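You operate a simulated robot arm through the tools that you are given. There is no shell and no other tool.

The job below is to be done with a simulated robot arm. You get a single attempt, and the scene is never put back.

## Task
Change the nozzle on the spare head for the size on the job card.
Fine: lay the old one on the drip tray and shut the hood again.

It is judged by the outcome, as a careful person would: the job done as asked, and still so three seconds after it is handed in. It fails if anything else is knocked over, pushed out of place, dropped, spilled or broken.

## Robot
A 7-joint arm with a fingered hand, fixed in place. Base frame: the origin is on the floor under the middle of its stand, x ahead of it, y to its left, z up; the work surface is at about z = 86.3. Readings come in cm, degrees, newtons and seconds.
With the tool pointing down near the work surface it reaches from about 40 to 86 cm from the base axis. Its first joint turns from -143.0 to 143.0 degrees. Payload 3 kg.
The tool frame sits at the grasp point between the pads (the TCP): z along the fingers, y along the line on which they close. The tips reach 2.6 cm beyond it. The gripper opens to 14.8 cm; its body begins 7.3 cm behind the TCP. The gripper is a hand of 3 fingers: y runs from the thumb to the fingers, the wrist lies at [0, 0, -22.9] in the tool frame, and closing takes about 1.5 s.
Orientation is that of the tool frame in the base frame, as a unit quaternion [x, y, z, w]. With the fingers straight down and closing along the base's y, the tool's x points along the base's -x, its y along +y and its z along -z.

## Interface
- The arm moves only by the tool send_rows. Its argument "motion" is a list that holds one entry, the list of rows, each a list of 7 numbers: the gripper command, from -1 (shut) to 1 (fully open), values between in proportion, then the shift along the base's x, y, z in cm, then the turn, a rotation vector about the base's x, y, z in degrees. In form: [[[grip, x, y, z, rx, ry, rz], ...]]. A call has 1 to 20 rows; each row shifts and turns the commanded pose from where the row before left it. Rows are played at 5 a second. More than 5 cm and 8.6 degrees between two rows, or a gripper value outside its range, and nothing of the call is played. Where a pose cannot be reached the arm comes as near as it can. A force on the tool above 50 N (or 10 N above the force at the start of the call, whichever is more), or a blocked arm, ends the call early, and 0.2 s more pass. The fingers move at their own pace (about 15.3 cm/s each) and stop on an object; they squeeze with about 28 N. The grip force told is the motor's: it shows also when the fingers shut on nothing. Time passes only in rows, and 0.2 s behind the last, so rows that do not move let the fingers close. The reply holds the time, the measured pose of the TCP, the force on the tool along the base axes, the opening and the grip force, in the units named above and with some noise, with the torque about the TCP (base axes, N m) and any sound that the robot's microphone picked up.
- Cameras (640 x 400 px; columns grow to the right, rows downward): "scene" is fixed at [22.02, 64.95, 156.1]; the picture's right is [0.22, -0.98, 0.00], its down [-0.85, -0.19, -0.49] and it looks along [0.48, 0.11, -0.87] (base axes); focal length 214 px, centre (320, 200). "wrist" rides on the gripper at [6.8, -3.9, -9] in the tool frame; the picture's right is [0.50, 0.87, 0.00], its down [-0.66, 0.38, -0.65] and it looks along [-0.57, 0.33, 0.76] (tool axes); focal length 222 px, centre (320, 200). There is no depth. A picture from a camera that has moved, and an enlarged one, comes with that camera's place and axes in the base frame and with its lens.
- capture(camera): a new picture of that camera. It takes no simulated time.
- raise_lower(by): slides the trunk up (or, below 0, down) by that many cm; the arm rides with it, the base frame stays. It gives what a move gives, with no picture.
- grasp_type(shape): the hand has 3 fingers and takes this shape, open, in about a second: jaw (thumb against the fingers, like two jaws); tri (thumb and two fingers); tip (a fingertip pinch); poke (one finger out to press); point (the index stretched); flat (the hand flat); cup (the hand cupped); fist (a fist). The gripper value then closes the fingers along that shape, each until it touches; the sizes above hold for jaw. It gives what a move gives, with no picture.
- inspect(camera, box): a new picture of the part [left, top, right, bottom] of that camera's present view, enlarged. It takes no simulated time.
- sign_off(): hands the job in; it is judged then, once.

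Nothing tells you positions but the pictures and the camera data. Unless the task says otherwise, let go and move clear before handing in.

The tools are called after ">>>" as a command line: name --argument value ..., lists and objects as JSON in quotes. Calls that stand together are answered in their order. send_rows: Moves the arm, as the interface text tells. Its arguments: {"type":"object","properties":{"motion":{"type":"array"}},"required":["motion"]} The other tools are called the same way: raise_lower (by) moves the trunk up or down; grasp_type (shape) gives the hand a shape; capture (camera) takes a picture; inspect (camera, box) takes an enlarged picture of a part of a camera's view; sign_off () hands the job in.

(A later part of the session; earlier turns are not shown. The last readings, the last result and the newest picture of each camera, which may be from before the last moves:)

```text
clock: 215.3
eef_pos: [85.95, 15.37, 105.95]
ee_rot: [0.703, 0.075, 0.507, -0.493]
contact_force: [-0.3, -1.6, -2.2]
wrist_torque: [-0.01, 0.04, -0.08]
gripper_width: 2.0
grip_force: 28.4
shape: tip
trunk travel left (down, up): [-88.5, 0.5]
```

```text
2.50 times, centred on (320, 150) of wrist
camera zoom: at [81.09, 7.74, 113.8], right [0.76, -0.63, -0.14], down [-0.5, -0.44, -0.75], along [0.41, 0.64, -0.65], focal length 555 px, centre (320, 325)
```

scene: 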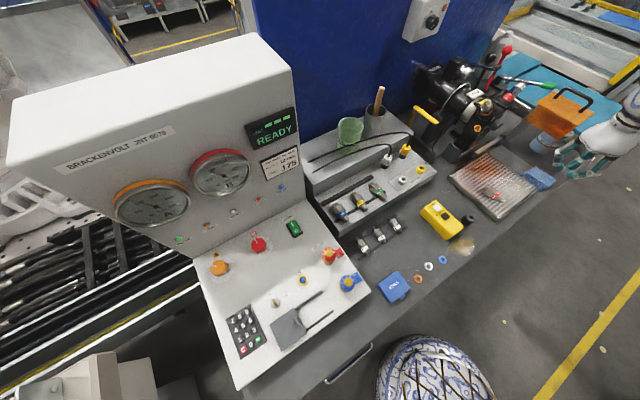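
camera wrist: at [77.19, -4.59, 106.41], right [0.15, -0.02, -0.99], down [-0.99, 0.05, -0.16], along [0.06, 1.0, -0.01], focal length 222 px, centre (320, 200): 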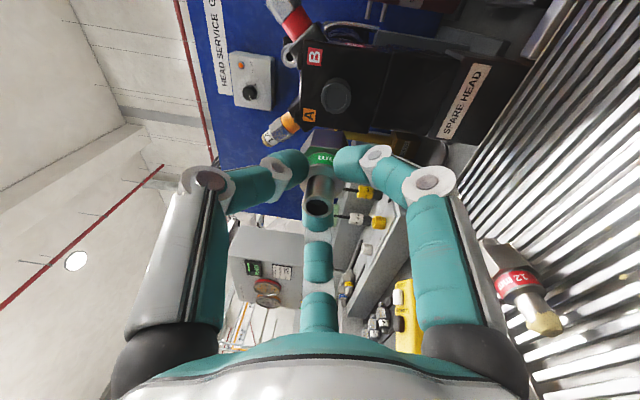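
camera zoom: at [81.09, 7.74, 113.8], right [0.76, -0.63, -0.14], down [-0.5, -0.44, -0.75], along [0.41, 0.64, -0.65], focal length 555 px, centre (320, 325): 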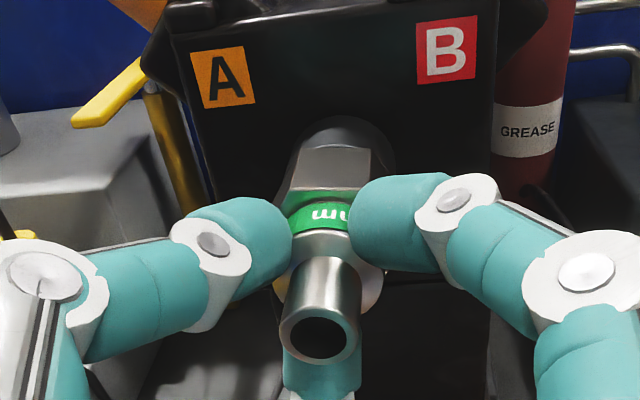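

>>> send_rows --motion '[[[-1, 0.01, 0.01, 0, 5.6, 5.6, 0], [-1, 0.01, 0.01, 0, 5.6, 5.6, 0], [-1, 0.01, 0.01, 0, 5.6, 5.6, 0], [-1, 0.01, 0.01, 0, 5.6, 5.6, 0], [-1, 0.01, 0.01, 0, 5.6, 5.6, 0], [-1, 0, 0, 0, 0, 0, 0]]]'

>>> inspect --camera "scene" --box '[490, 115, 538, 145]'

>>> inspect --camera "wrist" --box '[256, 70, 384, 230]'

```text
clock: 216.7
eef_pos: [86.07, 15.45, 105.95]
ee_rot: [0.678, -0.119, 0.367, -0.626]
contact_force: [-3.5, -1.1, -3.1]
wrist_torque: [-0.07, 0.06, -0.01]
gripper_width: 2.0
grip_force: 27.9
shape: tip
out of reach, approached as far as the arm can: row 5
trunk travel left (down, up): [-88.5, 0.5]
```

```text
13.33 times, centred on (514, 130) of scene
camera zoom: at [22.02, 64.95, 156.1], right [0.22, -0.98, 0.0], down [-0.85, -0.19, -0.49], along [0.48, 0.11, -0.87], focal length 2860 px, centre (-2267, 1133)
```

zoom: 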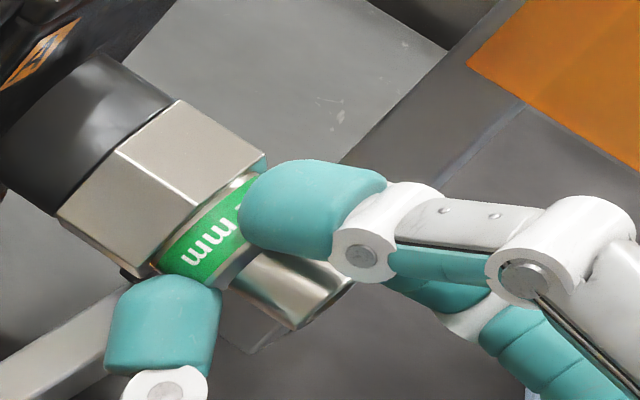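

```text
2.50 times, centred on (320, 150) of wrist
camera zoom: at [83.8, 5.14, 111.64], right [0.61, -0.47, -0.64], down [-0.77, -0.16, -0.62], along [0.19, 0.87, -0.46], focal length 555 px, centre (320, 325)
```

zoom: 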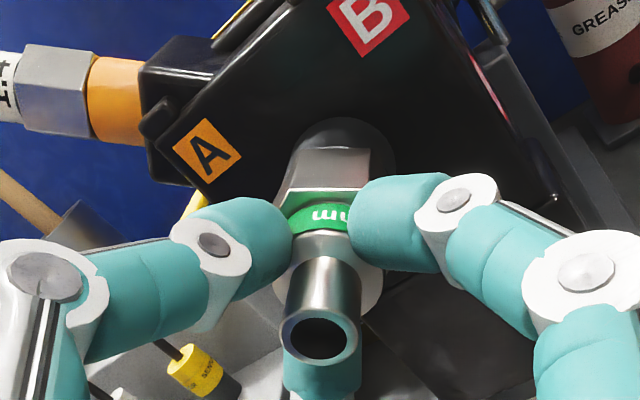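

Roll limit reached after about 320°, with the hexagon flush on the collar. I test that the thread holds with a very small outward pull.

>>> send_rows --motion '[[[-1, -0.06, -0.06, 0, 0, 0, 0], [-1, -0.04, -0.04, 0, 0, 0, 0], [-1, 0, 0, 0, 0, 0, 0]]]'

>>> inspect --camera "scene" --box '[490, 115, 538, 145]'

```text
clock: 217.5
eef_pos: [85.99, 15.31, 106.13]
ee_rot: [0.678, -0.12, 0.368, -0.625]
contact_force: [-0.3, 0.9, -3.2]
wrist_torque: [-0.06, 0.06, -0.02]
gripper_width: 1.99
grip_force: 28.2
shape: tip
trunk travel left (down, up): [-88.5, 0.5]
```

```text
13.33 times, centred on (514, 130) of scene
camera zoom: at [22.02, 64.95, 156.1], right [0.22, -0.98, 0.0], down [-0.85, -0.19, -0.49], along [0.48, 0.11, -0.87], focal length 2860 px, centre (-2267, 1133)
```

zoom: 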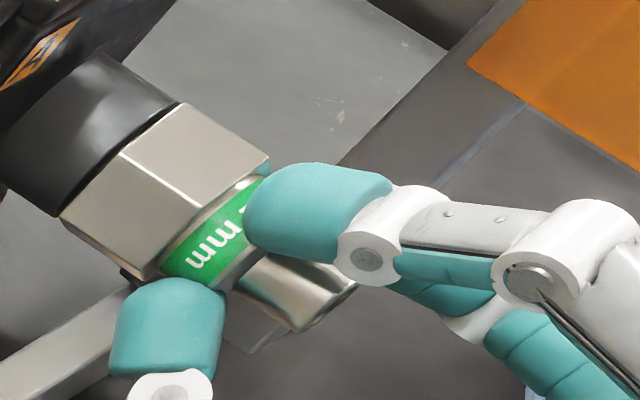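

>>> send_rows --motion '[[[-1, -0.08, -0.08, 0, 0, 0, 0], [-1, -0.06, -0.06, 0, 0, 0, 0], [-1, 0, 0, 0, 0, 0, 0]]]'

>>> inspect --camera "scene" --box '[490, 115, 538, 145]'

```text
clock: 218.3
eef_pos: [86.06, 15.18, 106.02]
ee_rot: [0.678, -0.12, 0.367, -0.625]
contact_force: [7.6, 7.8, -0.5]
wrist_torque: [-0.01, 0.02, -0.05]
gripper_width: 1.98
grip_force: 27.9
shape: tip
trunk travel left (down, up): [-88.5, 0.5]
```

```text
13.33 times, centred on (514, 130) of scene
camera zoom: at [22.02, 64.95, 156.1], right [0.22, -0.98, 0.0], down [-0.85, -0.19, -0.49], along [0.48, 0.11, -0.87], focal length 2860 px, centre (-2267, 1133)
```

zoom: 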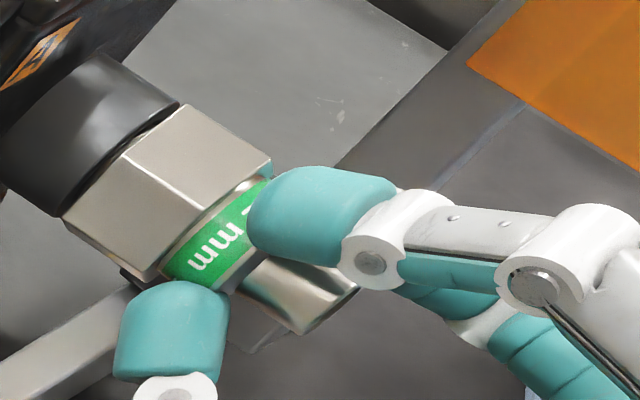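

The nozzle resists the pull (about 11 N), so the thread is holding, with a little play left. I relax, open the fingers, and will regrip on the hexagon to finish tightening.

>>> send_rows --motion '[[[-1, 0.1, 0.1, 0, 0, 0, 0], [-0.8, 0, 0, 0, 0, 0, 0], [-0.6, 0, 0, 0, 0, 0, 0], [-0.3, 0, 0, 0, 0, 0, 0], [-0.1, 0, 0, 0, 0, 0, 0], [-0.05, 0, 0, 0, 0, 0, 0]]]'

>>> inspect --camera "scene" --box '[490, 115, 538, 145]'

>>> capture --camera "wrist"

```text
clock: 219.7
eef_pos: [85.88, 15.2, 106.11]
ee_rot: [0.678, -0.119, 0.367, -0.625]
contact_force: [-0.4, 0.1, 0.2]
wrist_torque: [-0.02, -0.04, 0.02]
gripper_width: 7.0
grip_force: 0.1
shape: tip
trunk travel left (down, up): [-88.5, 0.5]
```

```text
13.33 times, centred on (514, 130) of scene
camera zoom: at [22.02, 64.95, 156.1], right [0.22, -0.98, 0.0], down [-0.85, -0.19, -0.49], along [0.48, 0.11, -0.87], focal length 2860 px, centre (-2267, 1133)
```

zoom: 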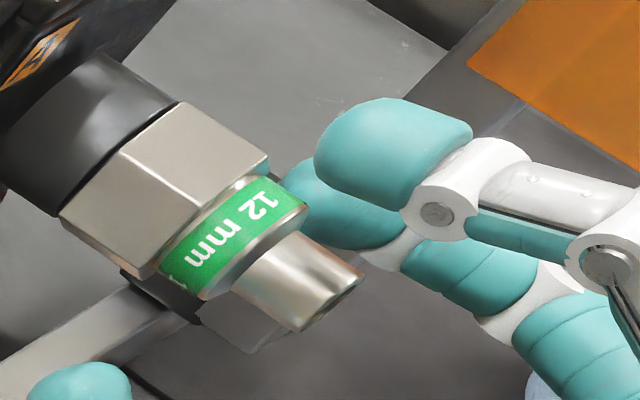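

```text
taken
camera wrist: at [83.66, 4.96, 111.65], right [0.61, -0.48, -0.64], down [-0.77, -0.16, -0.62], along [0.19, 0.86, -0.46], focal length 222 px, centre (320, 200)
```

wrist: 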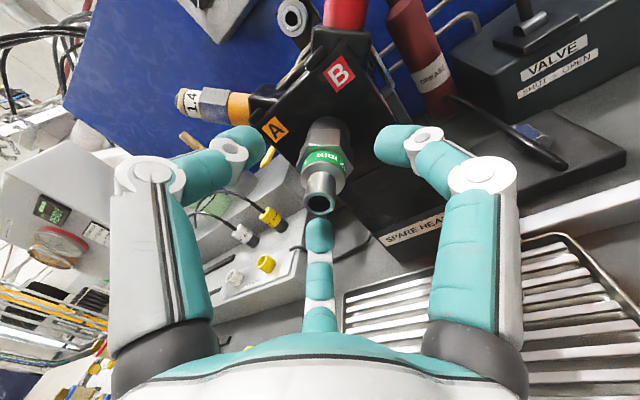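

The nozzle stays firmly in place. I align the open hand with the axis and roll it back about 150° around the nozzle for another turn.

>>> send_rows --motion '[[[-0.05, 0, 0, 0, -2.1, 2.1, -4.6], [-0.05, 0, 0, 0, -5.9, -5.9, 0], [-0.05, 0, 0, 0, -5.9, -5.9, 0], [-0.05, 0, 0, 0, -5.9, -5.9, 0], [-0.05, 0, 0, 0, -5.9, -5.9, 0], [-0.05, 0, 0, 0, -5.9, -5.9, 0], [-0.05, 0, 0, 0, -5.9, -5.9, 0], [-0.05, 0, 0, 0, -5.9, -5.9, 0], [-0.05, 0, 0, 0, -5.9, -5.9, 0], [-0.05, 0, 0, 0, -5.9, -5.9, 0], [-0.05, 0, 0, 0, -5.9, -5.9, 0], [-0.05, 0, 0, 0, -5.9, -5.9, 0], [-0.05, 0, 0, 0, -5.9, -5.9, 0], [-0.05, 0, 0, 0, -5.9, -5.9, 0], [-0.05, 0, 0, 0, -5.9, -5.9, 0], [-0.05, 0, 0, 0, -5.9, -5.9, 0], [-0.05, 0, 0, 0, -5.9, -5.9, 0], [-0.05, 0, 0, 0, -5.9, -5.9, 0], [-0.05, 0, 0, 0, -5.9, -5.9, 0]]]'

>>> capture --camera "wrist"

>>> inspect --camera "wrist" --box '[256, 100, 384, 220]'

```text
clock: 223.7
eef_pos: [86.01, 15.24, 106.04]
ee_rot: [0.322, 0.629, 0.674, 0.217]
contact_force: [0.6, -0.8, 0.5]
wrist_torque: [-0.02, -0.01, 0.0]
gripper_width: 6.97
grip_force: 0.0
shape: tip
trunk travel left (down, up): [-88.5, 0.5]
```

```text
taken
camera wrist: at [74.44, 14.07, 103.36], right [-0.25, 0.25, 0.94], down [0.04, -0.96, 0.27], along [0.97, 0.1, 0.23], focal length 222 px, centre (320, 200)
```

wrist: 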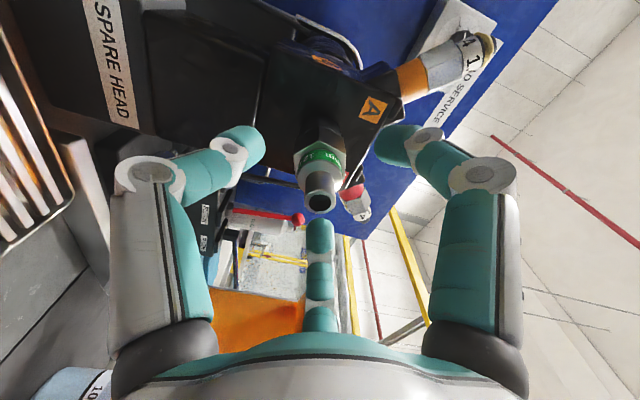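

```text
3.33 times, centred on (320, 160) of wrist
camera zoom: at [74.44, 14.07, 103.36], right [-0.25, 0.25, 0.94], down [0.04, -0.96, 0.27], along [0.97, 0.1, 0.23], focal length 740 px, centre (320, 333)
```

zoom: 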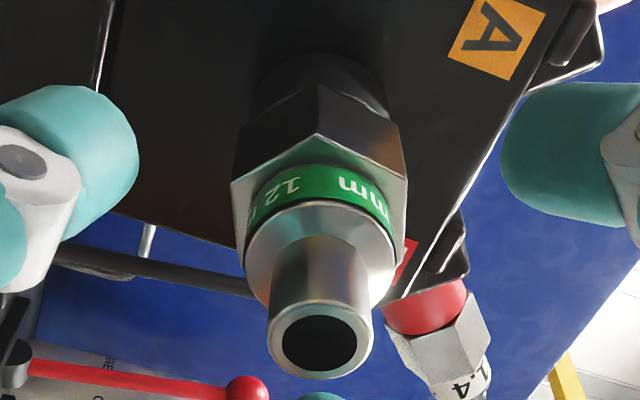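

The hand is centred on the nozzle. I roll 30° more so fingers meet the flats, advance 1.6 cm to the hexagon and grip.

>>> send_rows --motion '[[[-0.05, 0, 0, 0, -5.3, -5.3, 0], [-0.05, 0, 0, 0, -5.3, -5.3, 0], [-0.05, 0, 0, 0, -5.3, -5.3, 0], [-0.05, 0, 0, 0, -5.3, -5.3, 0], [-0.05, 0.6, 0.6, 0.03, 0, 0, 0], [-0.05, 0.55, 0.55, 0.03, 0, 0, 0], [-0.05, 0, 0, 0, 0, 0, 0]]]'

>>> inspect --camera "wrist" --box '[240, 90, 400, 230]'

```text
clock: 225.3
eef_pos: [87.16, 16.48, 106.03]
ee_rot: [0.149, 0.691, 0.595, 0.383]
contact_force: [-0.3, 0.2, -0.2]
wrist_torque: [-0.03, 0.0, 0.02]
gripper_width: 7.0
grip_force: 0.1
shape: tip
trunk travel left (down, up): [-88.5, 0.5]
```

```text
2.86 times, centred on (320, 160) of wrist
camera zoom: at [77.21, 13.68, 100.18], right [-0.55, 0.55, 0.64], down [-0.12, -0.8, 0.58], along [0.83, 0.24, 0.5], focal length 635 px, centre (320, 314)
```

zoom: 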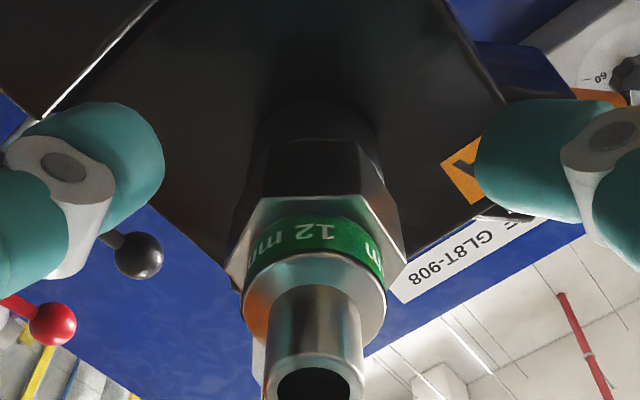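

>>> send_rows --motion '[[[-0.3, 0, 0, 0, 0, 0, 0], [-0.5, 0, 0, 0, 0, 0, 0], [-0.8, 0, 0, 0, 0, 0, 0], [-1, 0, 0, 0, 0, 0, 0], [-1, 0, 0, 0, 0, 0, 0], [-1, 0, 0, 0, 0, 0, 0]]]'

>>> send_rows --motion '[[[-1, 0, 0, 0, 4.5, 4.5, 0], [-1, 0, 0, 0, 4.5, 4.5, 0], [-1, 0, 0, 0, 4.5, 4.5, 0], [-1, 0, 0, 0, 4.5, 4.5, 0], [-1, 0, 0, 0, 0, 0, 0]]]'

>>> inspect --camera "wrist" --box '[240, 90, 400, 230]'

>>> inspect --camera "scene" --box '[490, 115, 538, 145]'

```text
clock: 226.7
eef_pos: [87.17, 16.43, 106.07]
ee_rot: [0.15, 0.691, 0.595, 0.382]
contact_force: [0.5, 1.0, -0.8]
wrist_torque: [-0.04, 0.07, -0.01]
gripper_width: 2.58
grip_force: 28.1
shape: tip
trunk travel left (down, up): [-88.5, 0.5]
```

```text
clock: 227.9
eef_pos: [87.16, 16.4, 106.04]
ee_rot: [0.299, 0.641, 0.664, 0.241]
contact_force: [3.0, -0.1, -0.2]
wrist_torque: [-0.01, 0.03, -0.03]
gripper_width: 2.59
grip_force: 28.3
shape: tip
trunk travel left (down, up): [-88.5, 0.5]
```

```text
2.86 times, centred on (320, 160) of wrist
camera zoom: at [75.73, 15.13, 102.86], right [-0.3, 0.3, 0.91], down [0.02, -0.95, 0.32], along [0.95, 0.12, 0.28], focal length 635 px, centre (320, 314)
```

zoom: 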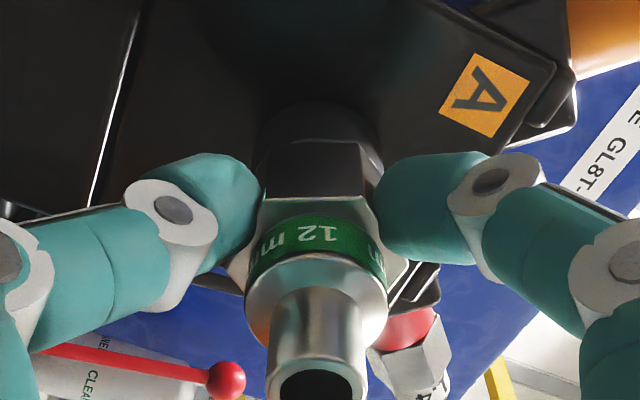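

```text
13.33 times, centred on (514, 130) of scene
camera zoom: at [22.02, 64.95, 156.1], right [0.22, -0.98, 0.0], down [-0.85, -0.19, -0.49], along [0.48, 0.11, -0.87], focal length 2860 px, centre (-2267, 1133)
```

zoom: 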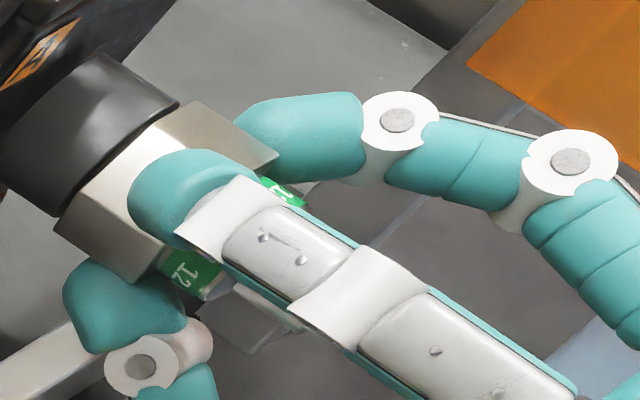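

Gripped on the hexagon; turning 25° more pulls the hand inward slightly, so the thread is drawing in. I continue tightening.

>>> send_rows --motion '[[[-1, 0.01, 0.01, 0, 5, 5, 0], [-1, 0.01, 0.01, 0, 5, 5, 0], [-1, 0.01, 0.01, 0, 5, 5, 0], [-1, 0.01, 0.01, 0, 5, 5, 0], [-1, 0.01, 0.01, 0, 5, 5, 0], [-1, 0.01, 0.01, 0, 5, 5, 0], [-1, 0, 0, 0, 0, 0, 0]]]'

>>> inspect --camera "wrist" --box '[240, 90, 400, 230]'

>>> inspect --camera "scene" --box '[490, 115, 538, 145]'

```text
clock: 229.5
eef_pos: [87.41, 16.2, 105.65]
ee_rot: [0.513, 0.489, 0.705, -0.015]
contact_force: [14.4, -12.0, -24.7]
wrist_torque: [-1.0, -0.28, -0.08]
gripper_width: 2.47
grip_force: 28.3
shape: tip
trunk travel left (down, up): [-88.5, 0.5]
```

```text
2.86 times, centred on (320, 160) of wrist
camera zoom: at [75.83, 15.22, 108.17], right [0.22, -0.21, 0.95], down [0.04, -0.97, -0.23], along [0.98, 0.09, -0.2], focal length 635 px, centre (320, 314)
```

zoom: 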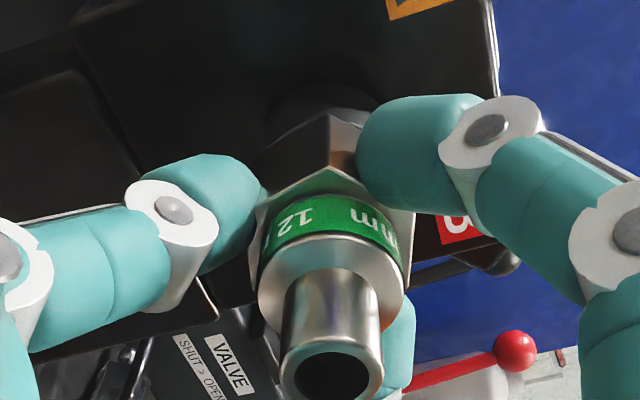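

```text
13.33 times, centred on (514, 130) of scene
camera zoom: at [22.02, 64.95, 156.1], right [0.22, -0.98, 0.0], down [-0.85, -0.19, -0.49], along [0.48, 0.11, -0.87], focal length 2860 px, centre (-2267, 1133)
```

zoom: 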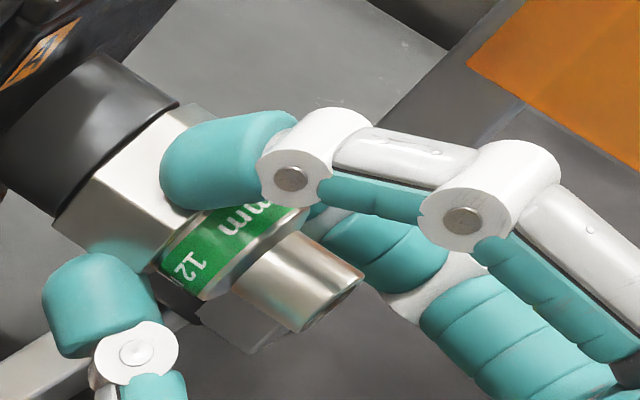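

It is now tight: torque rose to about 1 Nm and the fingers began to slip on the hexagon. I release and back straight off.

>>> send_rows --motion '[[[-0.7, 0, 0, 0, 0, 0, 0], [-0.3, 0, 0, 0, 0, 0, 0], [-0.05, 0, 0, 0, 0, 0, 0], [-0.05, 0, 0, 0.2, 0, 0, 0], [-0.05, 0, 0, 0, 0, 0, 0]]]'

>>> inspect --camera "scene" --box '[490, 115, 538, 145]'

>>> inspect --camera "wrist" --box '[240, 90, 400, 230]'

```text
clock: 230.7
eef_pos: [87.15, 16.48, 106.2]
ee_rot: [0.51, 0.489, 0.707, -0.015]
contact_force: [0.4, 0.0, 0.1]
wrist_torque: [0.02, 0.02, 0.01]
gripper_width: 6.97
grip_force: 0.1
shape: tip
trunk travel left (down, up): [-88.5, 0.5]
```

```text
13.33 times, centred on (514, 130) of scene
camera zoom: at [22.02, 64.95, 156.1], right [0.22, -0.98, 0.0], down [-0.85, -0.19, -0.49], along [0.48, 0.11, -0.87], focal length 2860 px, centre (-2267, 1133)
```

zoom: 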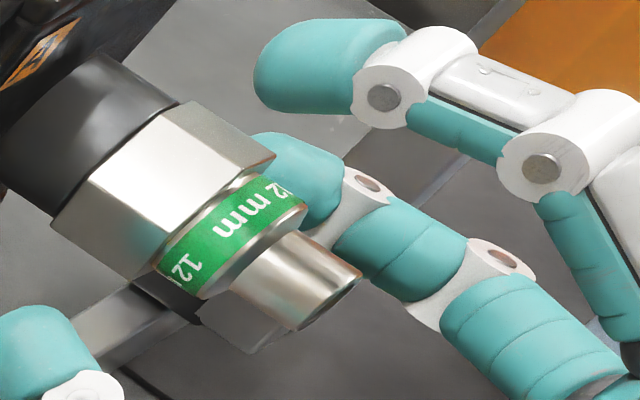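

```text
2.86 times, centred on (320, 160) of wrist
camera zoom: at [75.53, 15.48, 108.67], right [0.21, -0.21, 0.95], down [0.05, -0.97, -0.23], along [0.98, 0.09, -0.19], focal length 635 px, centre (320, 314)
```

zoom: 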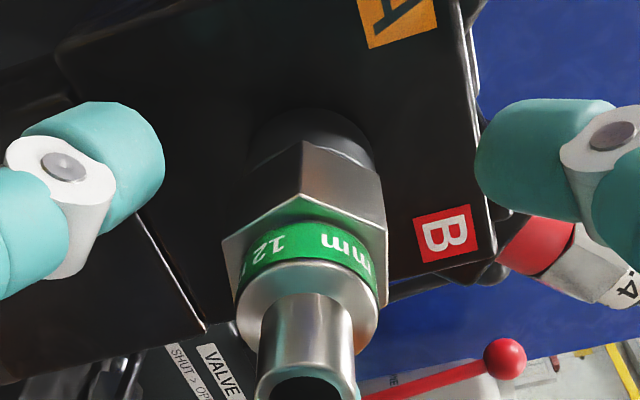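

The new 12 mm nozzle is seated and tight. I back off along the axis and close the fingers.

>>> send_rows --motion '[[[-0.05, -0.8, -0.8, 0, 0, 0, 0], [-0.05, -1, -1, 0, 0, 0, 0], [-0.05, -1.2, -1.2, 0, 0, 0, 0], [-0.05, -1.4, -1.4, 0, 0, 0, 0], [-0.05, -1.4, -1.4, 0, 0, 0, 0], [-0.05, -1.4, -1.4, 0, 0, 0, 0], [-0.5, -1.4, -1.4, 0, 0, 0, 0], [-1, -1.2, -1.2, 0, 0, 0, 0], [-1, -0.8, -0.8, 0, 0, 0, 0]]]'

>>> capture --camera "scene"

>>> inspect --camera "scene" --box '[460, 80, 620, 180]'

```text
clock: 232.7
eef_pos: [76.6, 5.82, 106.41]
ee_rot: [0.509, 0.489, 0.708, -0.014]
contact_force: [0.8, 0.2, 0.0]
wrist_torque: [-0.02, 0.02, 0.02]
gripper_width: 0.01
grip_force: 27.6
shape: tip
trunk travel left (down, up): [-88.5, 0.5]
```

```text
taken
```

scene: 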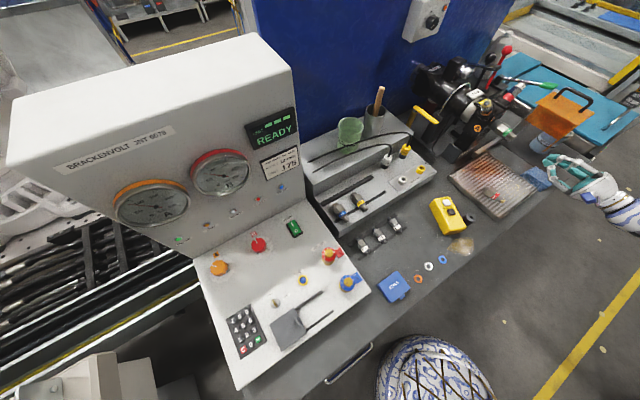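

```text
4.00 times, centred on (540, 130) of scene
camera zoom: at [22.02, 64.95, 156.1], right [0.22, -0.98, 0.0], down [-0.85, -0.19, -0.49], along [0.48, 0.11, -0.87], focal length 858 px, centre (-560, 480)
```

zoom: 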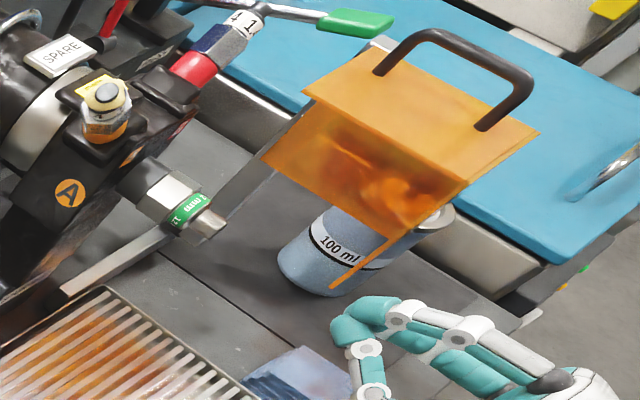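

The new nozzle is fitted. The yellow pendant looks as if it may have shifted, so I check it closely.

>>> inspect --camera "scene" --box '[400, 180, 496, 240]'

>>> inspect --camera "scene" --box '[310, 160, 470, 260]'

```text
6.67 times, centred on (448, 210) of scene
camera zoom: at [22.02, 64.95, 156.1], right [0.22, -0.98, 0.0], down [-0.85, -0.19, -0.49], along [0.48, 0.11, -0.87], focal length 1430 px, centre (-533, 133)
```

zoom: 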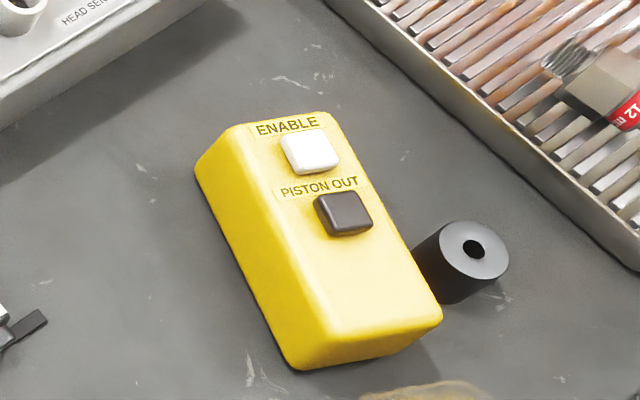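

```text
4.00 times, centred on (390, 210) of scene
camera zoom: at [22.02, 64.95, 156.1], right [0.22, -0.98, 0.0], down [-0.85, -0.19, -0.49], along [0.48, 0.11, -0.87], focal length 858 px, centre (40, 160)
```

zoom: 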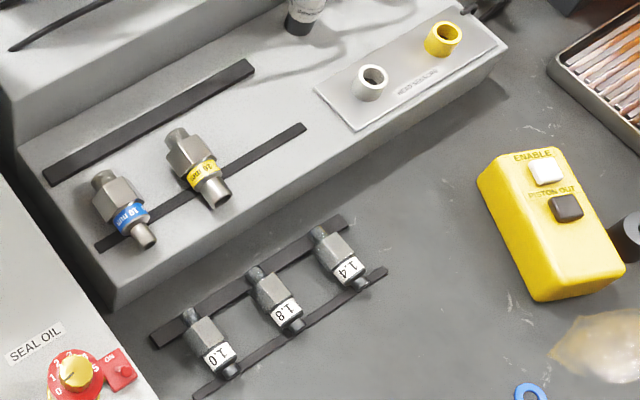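

The pendant was nudged about 3 cm and turned, probably by a knuckle at the rack; I will put it back afterwards. First I shut the hood: I go around its front, pitching the hand, to its far side.

>>> send_rows --motion '[[[-1, 2.55, -3.11, 0, -5.87, 5.87, 0], [-1, 2.55, -3.11, 0, -5.87, 5.87, 0], [-1, 2.55, -3.11, 0, -5.87, 5.87, 0], [-1, 2.83, -2.83, 0.33, -4.7, 4.7, 0], [-1, 2.83, -2.83, 0.33, -4.7, 4.7, 0], [-1, 2.83, -2.83, 0.33, -4.7, 4.7, 0]]]'

>>> capture --camera "wrist"

>>> inspect --camera "scene" --box '[480, 60, 640, 160]'

```text
clock: 234.1
eef_pos: [92.92, -12.03, 107.32]
ee_rot: [0.667, 0.639, 0.383, -0.008]
contact_force: [0.1, 0.2, 0.1]
wrist_torque: [0.04, 0.0, 0.0]
gripper_width: 0.02
grip_force: 27.7
shape: tip
trunk travel left (down, up): [-88.5, 0.5]
```

```text
taken
camera wrist: at [84.29, -10.07, 115.33], right [0.69, 0.26, 0.67], down [0.07, -0.95, 0.3], along [0.72, -0.16, -0.67], focal length 222 px, centre (320, 200)
```

wrist: 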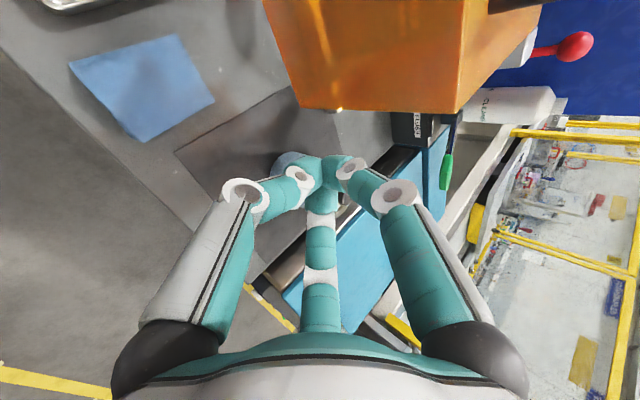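

```text
4.00 times, centred on (560, 110) of scene
camera zoom: at [22.02, 64.95, 156.1], right [0.22, -0.98, 0.0], down [-0.85, -0.19, -0.49], along [0.48, 0.11, -0.87], focal length 858 px, centre (-640, 560)
```

zoom: 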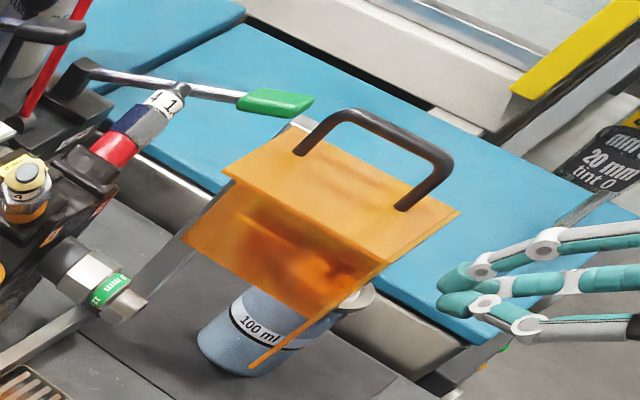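

The hand is beside the hood's far side. I shift outward slightly and move forward alongside the side panel.

>>> send_rows --motion '[[[-1, 1.2, -1.2, 0, 0, 0, 0], [-1, 1.05, 1.05, 0, 0, 0, 0], [-1, 1.05, 1.05, 0, 0, 0, 0], [-1, 1.05, 1.05, -0.3, 0, 0, 0], [-1, 1.05, 1.05, -0.3, 0, 0, 0], [-1, 0, 0, 0, 0, 0, 0]]]'

>>> capture --camera "wrist"

>>> inspect --camera "scene" --box '[480, 60, 640, 160]'

```text
clock: 235.5
eef_pos: [98.27, -8.89, 106.78]
ee_rot: [0.667, 0.639, 0.384, -0.008]
contact_force: [-0.1, 0.6, 0.8]
wrist_torque: [0.02, 0.02, -0.01]
gripper_width: 0.0
grip_force: 28.2
shape: tip
trunk travel left (down, up): [-88.5, 0.5]
```

```text
taken
camera wrist: at [89.49, -6.99, 114.84], right [0.69, 0.26, 0.68], down [0.07, -0.95, 0.3], along [0.72, -0.16, -0.67], focal length 222 px, centre (320, 200)
```

wrist: 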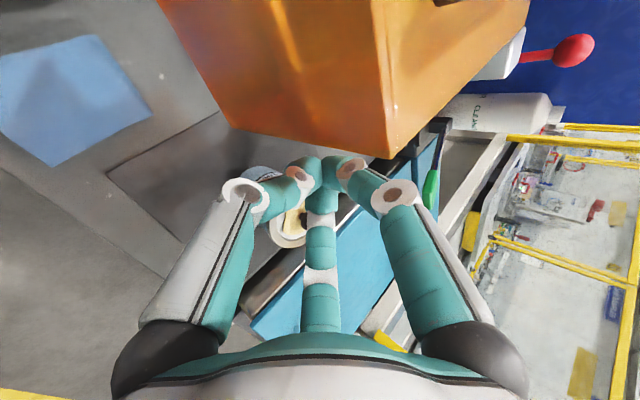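

```text
4.00 times, centred on (560, 110) of scene
camera zoom: at [22.02, 64.95, 156.1], right [0.22, -0.98, 0.0], down [-0.85, -0.19, -0.49], along [0.48, 0.11, -0.87], focal length 858 px, centre (-640, 560)
```

zoom: 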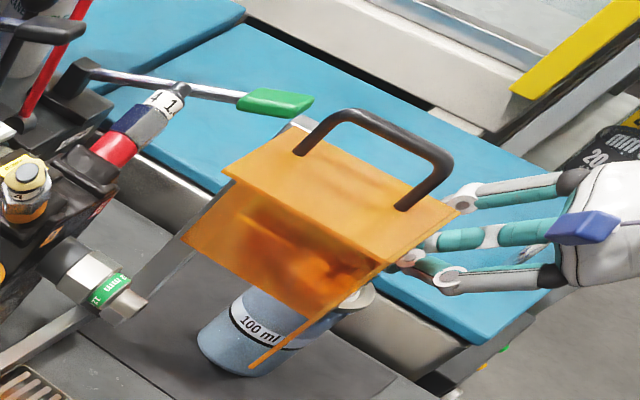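

The fingertips are on the outer side of the hood's side panel. I try a little more forward reach, then push it back toward closed.

>>> send_rows --motion '[[[-1, 0.6, 0.6, -0.3, 0, 0, 0], [-1, 0.5, 0.5, -0.2, 0, 0, 0], [-1, 0, 0, 0, 0, 0, 0]]]'

```text
clock: 236.3
eef_pos: [99.41, -8.0, 106.13]
ee_rot: [0.667, 0.639, 0.384, -0.007]
contact_force: [0.3, 0.4, -0.4]
wrist_torque: [-0.02, -0.02, -0.03]
gripper_width: 0.0
grip_force: 28.6
shape: tip
trunk travel left (down, up): [-88.5, 0.5]
```

>>> send_rows --motion '[[[-1, -0.55, 0.55, 0, 0, 0, 0], [-1, -0.55, 0.55, 0, 0, 0, 0], [-1, -0.55, 0.55, 0, 0, 0, 0], [-1, -0.55, 0.55, 0, 0, 0, 0], [-1, -0.55, 0.55, 0, 0, 0, 0], [-1, -0.55, 0.55, 0, 0, 0, 0], [-1, 0, 0, 0, 0, 0, 0]]]'

>>> inspect --camera "scene" --box '[480, 60, 640, 160]'

>>> capture --camera "wrist"

```text
clock: 237.9
eef_pos: [96.0, -4.61, 106.16]
ee_rot: [0.666, 0.639, 0.384, -0.008]
contact_force: [0.2, -0.7, 0.3]
wrist_torque: [-0.05, 0.0, 0.03]
gripper_width: 0.0
grip_force: 27.6
shape: tip
trunk travel left (down, up): [-88.5, 0.5]
```

```text
4.00 times, centred on (560, 110) of scene
camera zoom: at [22.02, 64.95, 156.1], right [0.22, -0.98, 0.0], down [-0.85, -0.19, -0.49], along [0.48, 0.11, -0.87], focal length 858 px, centre (-640, 560)
```

zoom: 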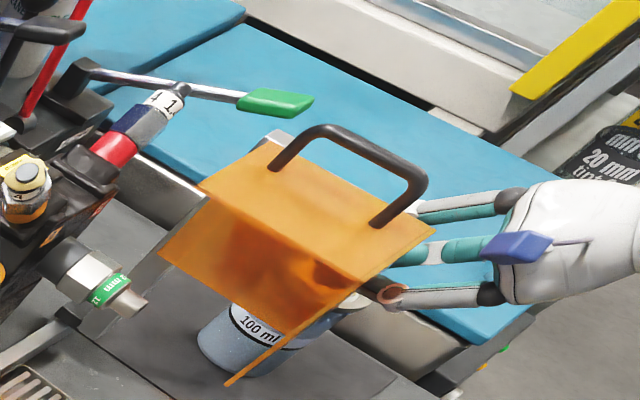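

```text
taken
camera wrist: at [87.23, -2.64, 114.24], right [0.69, 0.26, 0.68], down [0.07, -0.95, 0.3], along [0.72, -0.16, -0.67], focal length 222 px, centre (320, 200)
```

wrist: 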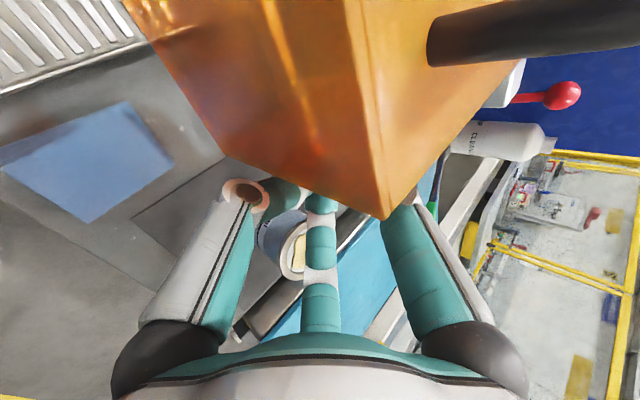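

The hood slides back smoothly. I keep pushing.

>>> send_rows --motion '[[[-1, -0.55, 0.55, 0, 0, 0, 0], [-1, -0.55, 0.55, 0, 0, 0, 0], [-1, -0.55, 0.55, 0, 0, 0, 0], [-1, -0.55, 0.55, 0, 0, 0, 0], [-1, -0.55, 0.55, 0, 0, 0, 0], [-1, -0.55, 0.55, 0, 0, 0, 0], [-1, -0.55, 0.55, 0, 0, 0, 0], [-1, -0.55, 0.55, 0, 0, 0, 0], [-1, 0, 0, 0, 0, 0, 0]]]'

>>> inspect --camera "scene" --box '[480, 60, 640, 160]'

>>> capture --camera "wrist"

```text
clock: 239.9
eef_pos: [91.58, -0.25, 106.24]
ee_rot: [0.667, 0.638, 0.385, -0.007]
contact_force: [0.6, 0.4, 2.0]
wrist_torque: [-0.01, -0.01, 0.01]
gripper_width: 0.0
grip_force: 27.9
shape: tip
trunk travel left (down, up): [-88.5, 0.5]
```

```text
4.00 times, centred on (560, 110) of scene
camera zoom: at [22.02, 64.95, 156.1], right [0.22, -0.98, 0.0], down [-0.85, -0.19, -0.49], along [0.48, 0.11, -0.87], focal length 858 px, centre (-640, 560)
```

zoom: 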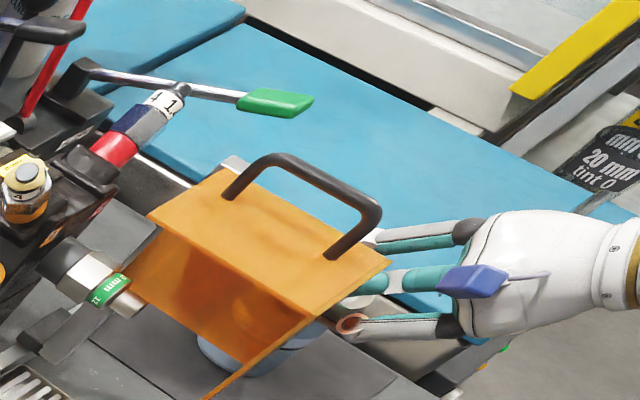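

```text
taken
camera wrist: at [82.83, 1.74, 114.27], right [0.69, 0.26, 0.68], down [0.07, -0.95, 0.3], along [0.72, -0.16, -0.67], focal length 222 px, centre (320, 200)
```

wrist: 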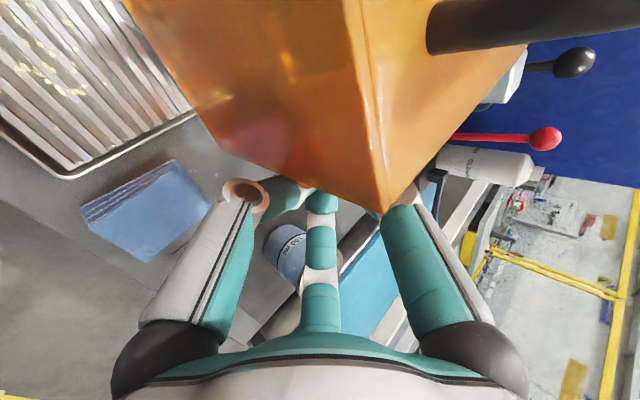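

>>> send_rows --motion '[[[-1, -0.55, 0.55, 0, 0, 0, 0], [-1, -0.55, 0.55, 0, 0, 0, 0], [-1, -0.55, 0.55, 0, 0, 0, 0], [-1, -0.55, 0.55, 0, 0, 0, 0], [-1, -0.55, 0.55, 0, 0, 0, 0], [-1, -0.5, 0.5, 0, 0, 0, 0], [-1, 0, 0, 0, 0, 0, 0]]]'

>>> inspect --camera "scene" --box '[480, 60, 640, 160]'

```text
clock: 241.5
eef_pos: [88.11, 3.1, 106.0]
ee_rot: [0.666, 0.639, 0.384, -0.008]
contact_force: [-0.8, 0.9, 0.7]
wrist_torque: [-0.01, -0.01, 0.01]
gripper_width: 0.0
grip_force: 27.5
shape: tip
trunk travel left (down, up): [-88.5, 0.5]
```

```text
4.00 times, centred on (560, 110) of scene
camera zoom: at [22.02, 64.95, 156.1], right [0.22, -0.98, 0.0], down [-0.85, -0.19, -0.49], along [0.48, 0.11, -0.87], focal length 858 px, centre (-640, 560)
```

zoom: 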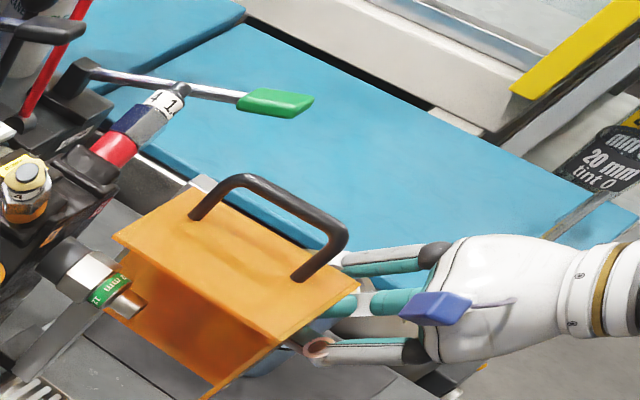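

Nearly closed. I push the last couple of centimetres gently until it meets its stop.

>>> send_rows --motion '[[[-1, -0.4, 0.4, 0, 0, 0, 0], [-1, -0.4, 0.4, 0, 0, 0, 0], [-1, -0.3, 0.3, 0, 0, 0, 0], [-1, 0, 0, 0, 0, 0, 0]]]'

>>> inspect --camera "scene" --box '[480, 60, 640, 160]'

```text
clock: 242.5
eef_pos: [87.19, 4.31, 105.95]
ee_rot: [0.667, 0.639, 0.385, -0.008]
contact_force: [0.0, -2.1, 0.7]
wrist_torque: [0.0, 0.01, -0.01]
gripper_width: 0.02
grip_force: 28.1
shape: tip
trunk travel left (down, up): [-88.5, 0.5]
```

```text
4.00 times, centred on (560, 110) of scene
camera zoom: at [22.02, 64.95, 156.1], right [0.22, -0.98, 0.0], down [-0.85, -0.19, -0.49], along [0.48, 0.11, -0.87], focal length 858 px, centre (-640, 560)
```

zoom: 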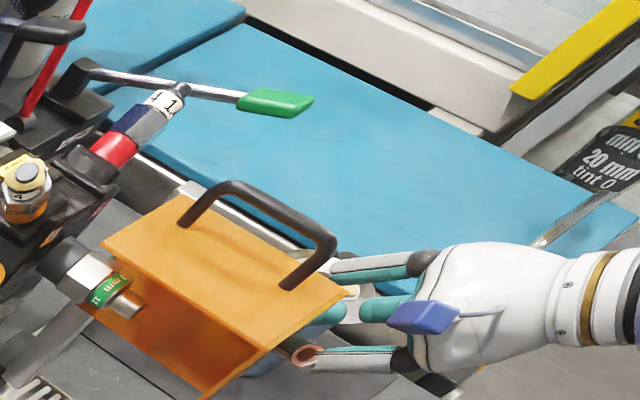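

>>> send_rows --motion '[[[-1, -0.2, 0.2, 0, 0, 0, 0], [-1, -0.2, 0.2, 0, 0, 0, 0], [-1, 0, 0, 0, 0, 0, 0]]]'

>>> send_rows --motion '[[[-1, -0.15, 0.15, 0, 0, 0, 0], [-1, -0.1, 0.1, 0, 0, 0, 0], [-1, 0, 0, 0, 0, 0, 0]]]'

>>> inspect --camera "scene" --box '[490, 95, 586, 155]'

```text
clock: 243.3
eef_pos: [86.69, 4.51, 106.22]
ee_rot: [0.666, 0.639, 0.384, -0.008]
contact_force: [0.5, -0.9, -0.5]
wrist_torque: [-0.03, -0.02, 0.02]
gripper_width: 0.0
grip_force: 28.0
shape: tip
trunk travel left (down, up): [-88.5, 0.5]
```

```text
clock: 244.1
eef_pos: [86.68, 4.69, 106.1]
ee_rot: [0.667, 0.639, 0.384, -0.008]
contact_force: [4.9, -10.0, -1.6]
wrist_torque: [-0.06, -0.03, 0.25]
gripper_width: 0.0
grip_force: 28.0
shape: tip
trunk travel left (down, up): [-88.5, 0.5]
```

```text
6.67 times, centred on (538, 125) of scene
camera zoom: at [22.02, 64.95, 156.1], right [0.22, -0.98, 0.0], down [-0.85, -0.19, -0.49], along [0.48, 0.11, -0.87], focal length 1430 px, centre (-1133, 700)
```

zoom: 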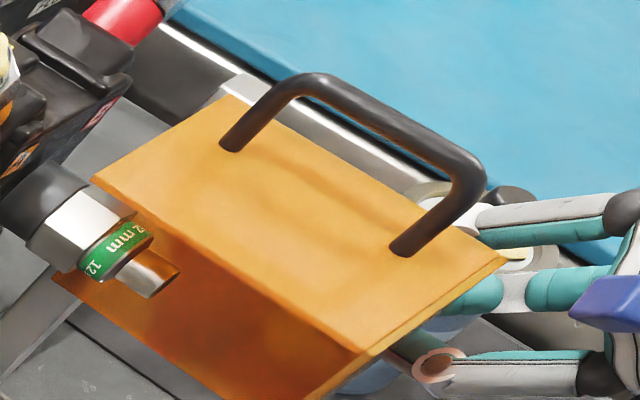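

The hood is exactly back at its original closed position, against its stop. I ease off sideways and withdraw.

>>> send_rows --motion '[[[-1, 0.4, -0.4, 0, 0, 0, 0], [-1, 0.5, -0.5, 0, 0, 0, 0], [-1, -0.8, -0.8, 0, 0, 0, 0], [-1, -1.1, -1.1, 0, 0, 0, 0], [-1, -1.1, -1.1, 0, 0, 0, 0], [-1, -1.1, -1.1, 0, 0, 0, 0], [-1, -0.8, -0.8, 0, 0, 0, 0]]]'

>>> inspect --camera "scene" --box '[460, 80, 620, 180]'

```text
clock: 245.7
eef_pos: [83.68, 0.37, 106.34]
ee_rot: [0.666, 0.639, 0.384, -0.008]
contact_force: [-0.3, -0.4, 0.0]
wrist_torque: [0.03, 0.01, 0.02]
gripper_width: 0.01
grip_force: 28.2
shape: tip
out of reach, approached as far as the arm can: row 6, 7
trunk travel left (down, up): [-88.5, 0.5]
```

```text
4.00 times, centred on (540, 130) of scene
camera zoom: at [22.02, 64.95, 156.1], right [0.22, -0.98, 0.0], down [-0.85, -0.19, -0.49], along [0.48, 0.11, -0.87], focal length 858 px, centre (-560, 480)
```

zoom: 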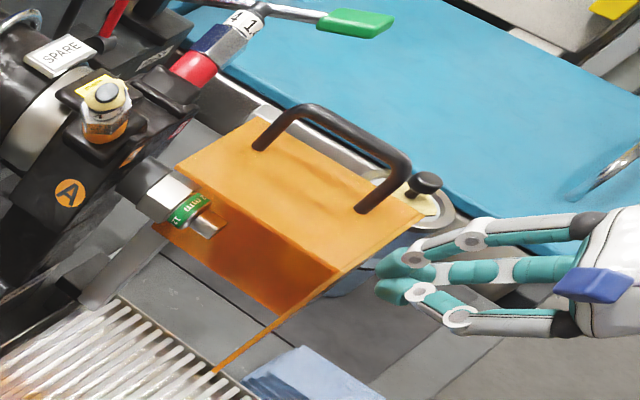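

The hood is shut and the new nozzle is in place. Now I put the pendant back. I try the one-finger poke shape, which is slimmer for a careful nudge.

>>> grasp_type --shape "poke"

>>> capture --camera "wrist"

>>> inspect --camera "scene" --box '[500, 80, 640, 180]'

```text
clock: 246.6
eef_pos: [83.77, 0.37, 106.14]
ee_rot: [0.666, 0.639, 0.385, -0.009]
contact_force: [-0.6, -0.1, 0.6]
wrist_torque: [-0.03, 0.01, -0.01]
gripper_width: 0.0
grip_force: 0.1
shape: poke
trunk travel left (down, up): [-88.5, 0.5]
```

```text
taken
camera wrist: at [75.04, 2.4, 114.35], right [0.69, 0.26, 0.68], down [0.07, -0.95, 0.3], along [0.72, -0.16, -0.67], focal length 222 px, centre (320, 200)
```

wrist: 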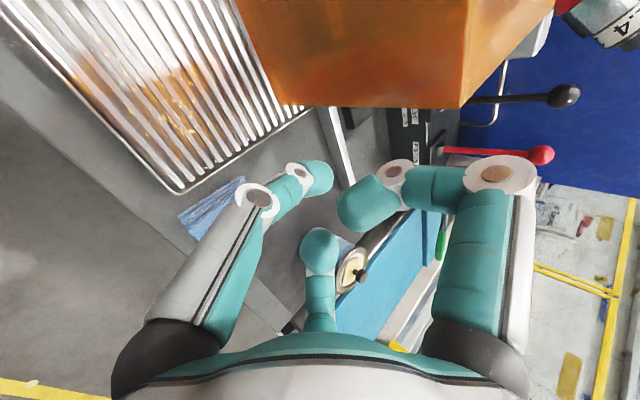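

```text
4.00 times, centred on (570, 130) of scene
camera zoom: at [22.02, 64.95, 156.1], right [0.22, -0.98, 0.0], down [-0.85, -0.19, -0.49], along [0.48, 0.11, -0.87], focal length 858 px, centre (-680, 480)
```

zoom: 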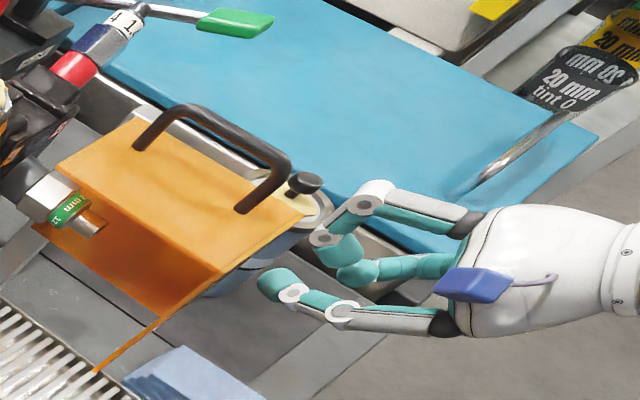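

>>> grasp_type --shape "point"

>>> inspect --camera "scene" --box '[500, 80, 640, 180]'

>>> inspect --camera "wrist" --box '[160, 100, 480, 300]'

```text
clock: 247.5
eef_pos: [83.79, 0.48, 106.28]
ee_rot: [0.666, 0.639, 0.385, -0.008]
contact_force: [0.0, 0.8, 0.4]
wrist_torque: [-0.01, 0.06, 0.0]
gripper_width: 14.17
grip_force: 0.0
shape: point
trunk travel left (down, up): [-88.5, 0.5]
```

```text
4.00 times, centred on (570, 130) of scene
camera zoom: at [22.02, 64.95, 156.1], right [0.22, -0.98, 0.0], down [-0.85, -0.19, -0.49], along [0.48, 0.11, -0.87], focal length 858 px, centre (-680, 480)
```

zoom: 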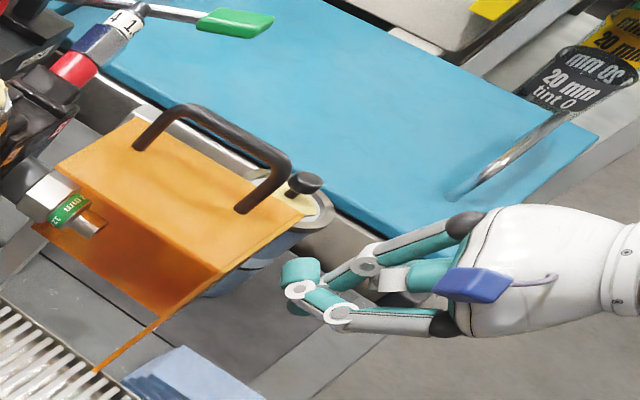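

```text
2.00 times, centred on (320, 200) of wrist
camera zoom: at [75.04, 2.4, 114.35], right [0.69, 0.26, 0.68], down [0.07, -0.95, 0.3], along [0.72, -0.16, -0.67], focal length 444 px, centre (320, 200)
```

zoom: 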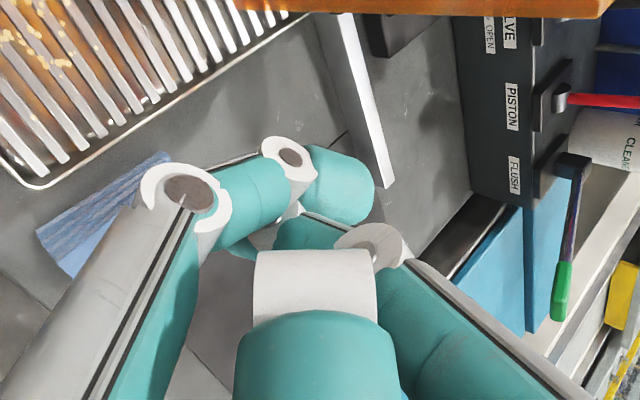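

I return to the jaw shape after lowering away from the hood, and close it for the push.

>>> send_rows --motion '[[[-0.5, -0.4, -0.4, -2, 0, 0, 0], [-0.5, -0.8, -0.8, -2, 0, 0, 0], [-0.5, -0.8, -0.8, -2, 0, 0, 0]]]'

>>> grasp_type --shape "jaw"

>>> send_rows --motion '[[[-0.3, 0, 0, 0, 0, 0, 0], [-1, 0, 0, 0, 0, 0, 0], [-1, 0, 0, 0, 0, 0, 0], [-1, 0, 0, 0, 0, 0, 0]]]'

>>> capture --camera "scene"

```text
clock: 248.3
eef_pos: [81.8, -1.6, 100.21]
ee_rot: [0.666, 0.639, 0.384, -0.007]
contact_force: [-0.6, 0.1, 0.8]
wrist_torque: [0.01, 0.0, 0.0]
gripper_width: 14.21
grip_force: 0.0
shape: point
trunk travel left (down, up): [-88.5, 0.5]
```

```text
clock: 249.2
eef_pos: [81.81, -1.53, 100.19]
ee_rot: [0.667, 0.638, 0.384, -0.009]
contact_force: [-0.6, -0.5, -0.2]
wrist_torque: [0.05, 0.01, 0.03]
gripper_width: 14.82
grip_force: 0.2
shape: jaw
trunk travel left (down, up): [-88.5, 0.5]
```

```text
clock: 250.2
eef_pos: [81.94, -1.61, 100.18]
ee_rot: [0.666, 0.639, 0.384, -0.007]
contact_force: [0.3, 0.2, -0.1]
wrist_torque: [0.01, 0.03, -0.01]
gripper_width: 0.03
grip_force: 28.0
shape: jaw
trunk travel left (down, up): [-88.5, 0.5]
```

```text
taken
```

scene: 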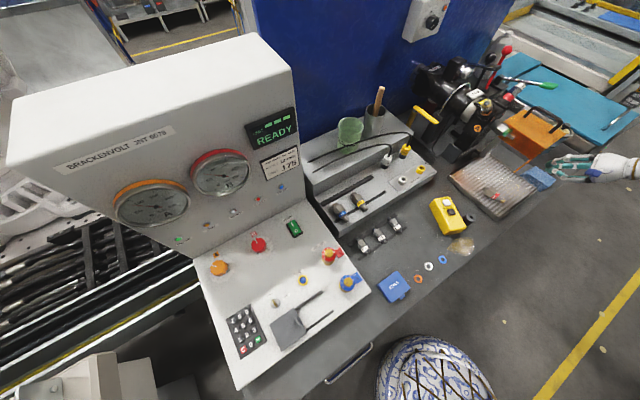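

All else looks in place. I travel with the closed hand to the right-hand side of the pendant, passing above the old nozzle with clearance.

>>> send_rows --motion '[[[-1, -2, 4, -0.4, 0, 0, 0], [-1, -2, 4, -0.4, 0, 0, 0], [-1, -2, 3.8, -0.4, 0, 0, 0], [-1, -1.9, 3.7, -0.5, 0, 0, 0], [-1, -1.8, 3.7, -0.5, 0, 0, 0], [-1, -1.6, 3.2, -0.5, 0, 0, 0]]]'

>>> inspect --camera "scene" --box '[400, 140, 560, 240]'

```text
clock: 251.6
eef_pos: [70.74, 20.65, 97.25]
ee_rot: [0.667, 0.639, 0.383, -0.007]
contact_force: [-0.3, 0.4, -0.1]
wrist_torque: [-0.02, 0.02, -0.01]
gripper_width: 0.0
grip_force: 28.4
shape: jaw
out of reach, approached as far as the arm can: row 4
trunk travel left (down, up): [-88.5, 0.5]
```

```text
4.00 times, centred on (480, 190) of scene
camera zoom: at [22.02, 64.95, 156.1], right [0.22, -0.98, 0.0], down [-0.85, -0.19, -0.49], along [0.48, 0.11, -0.87], focal length 858 px, centre (-320, 240)
```

zoom: 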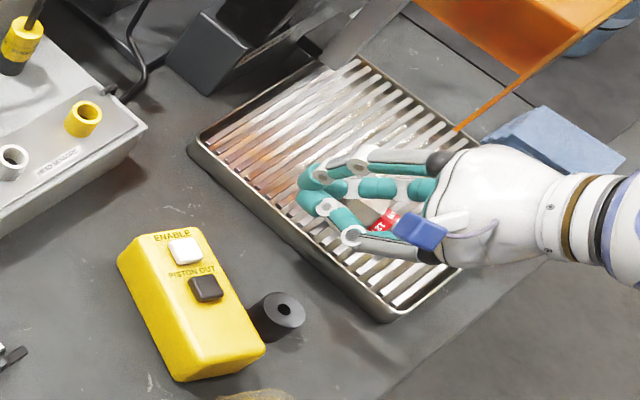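

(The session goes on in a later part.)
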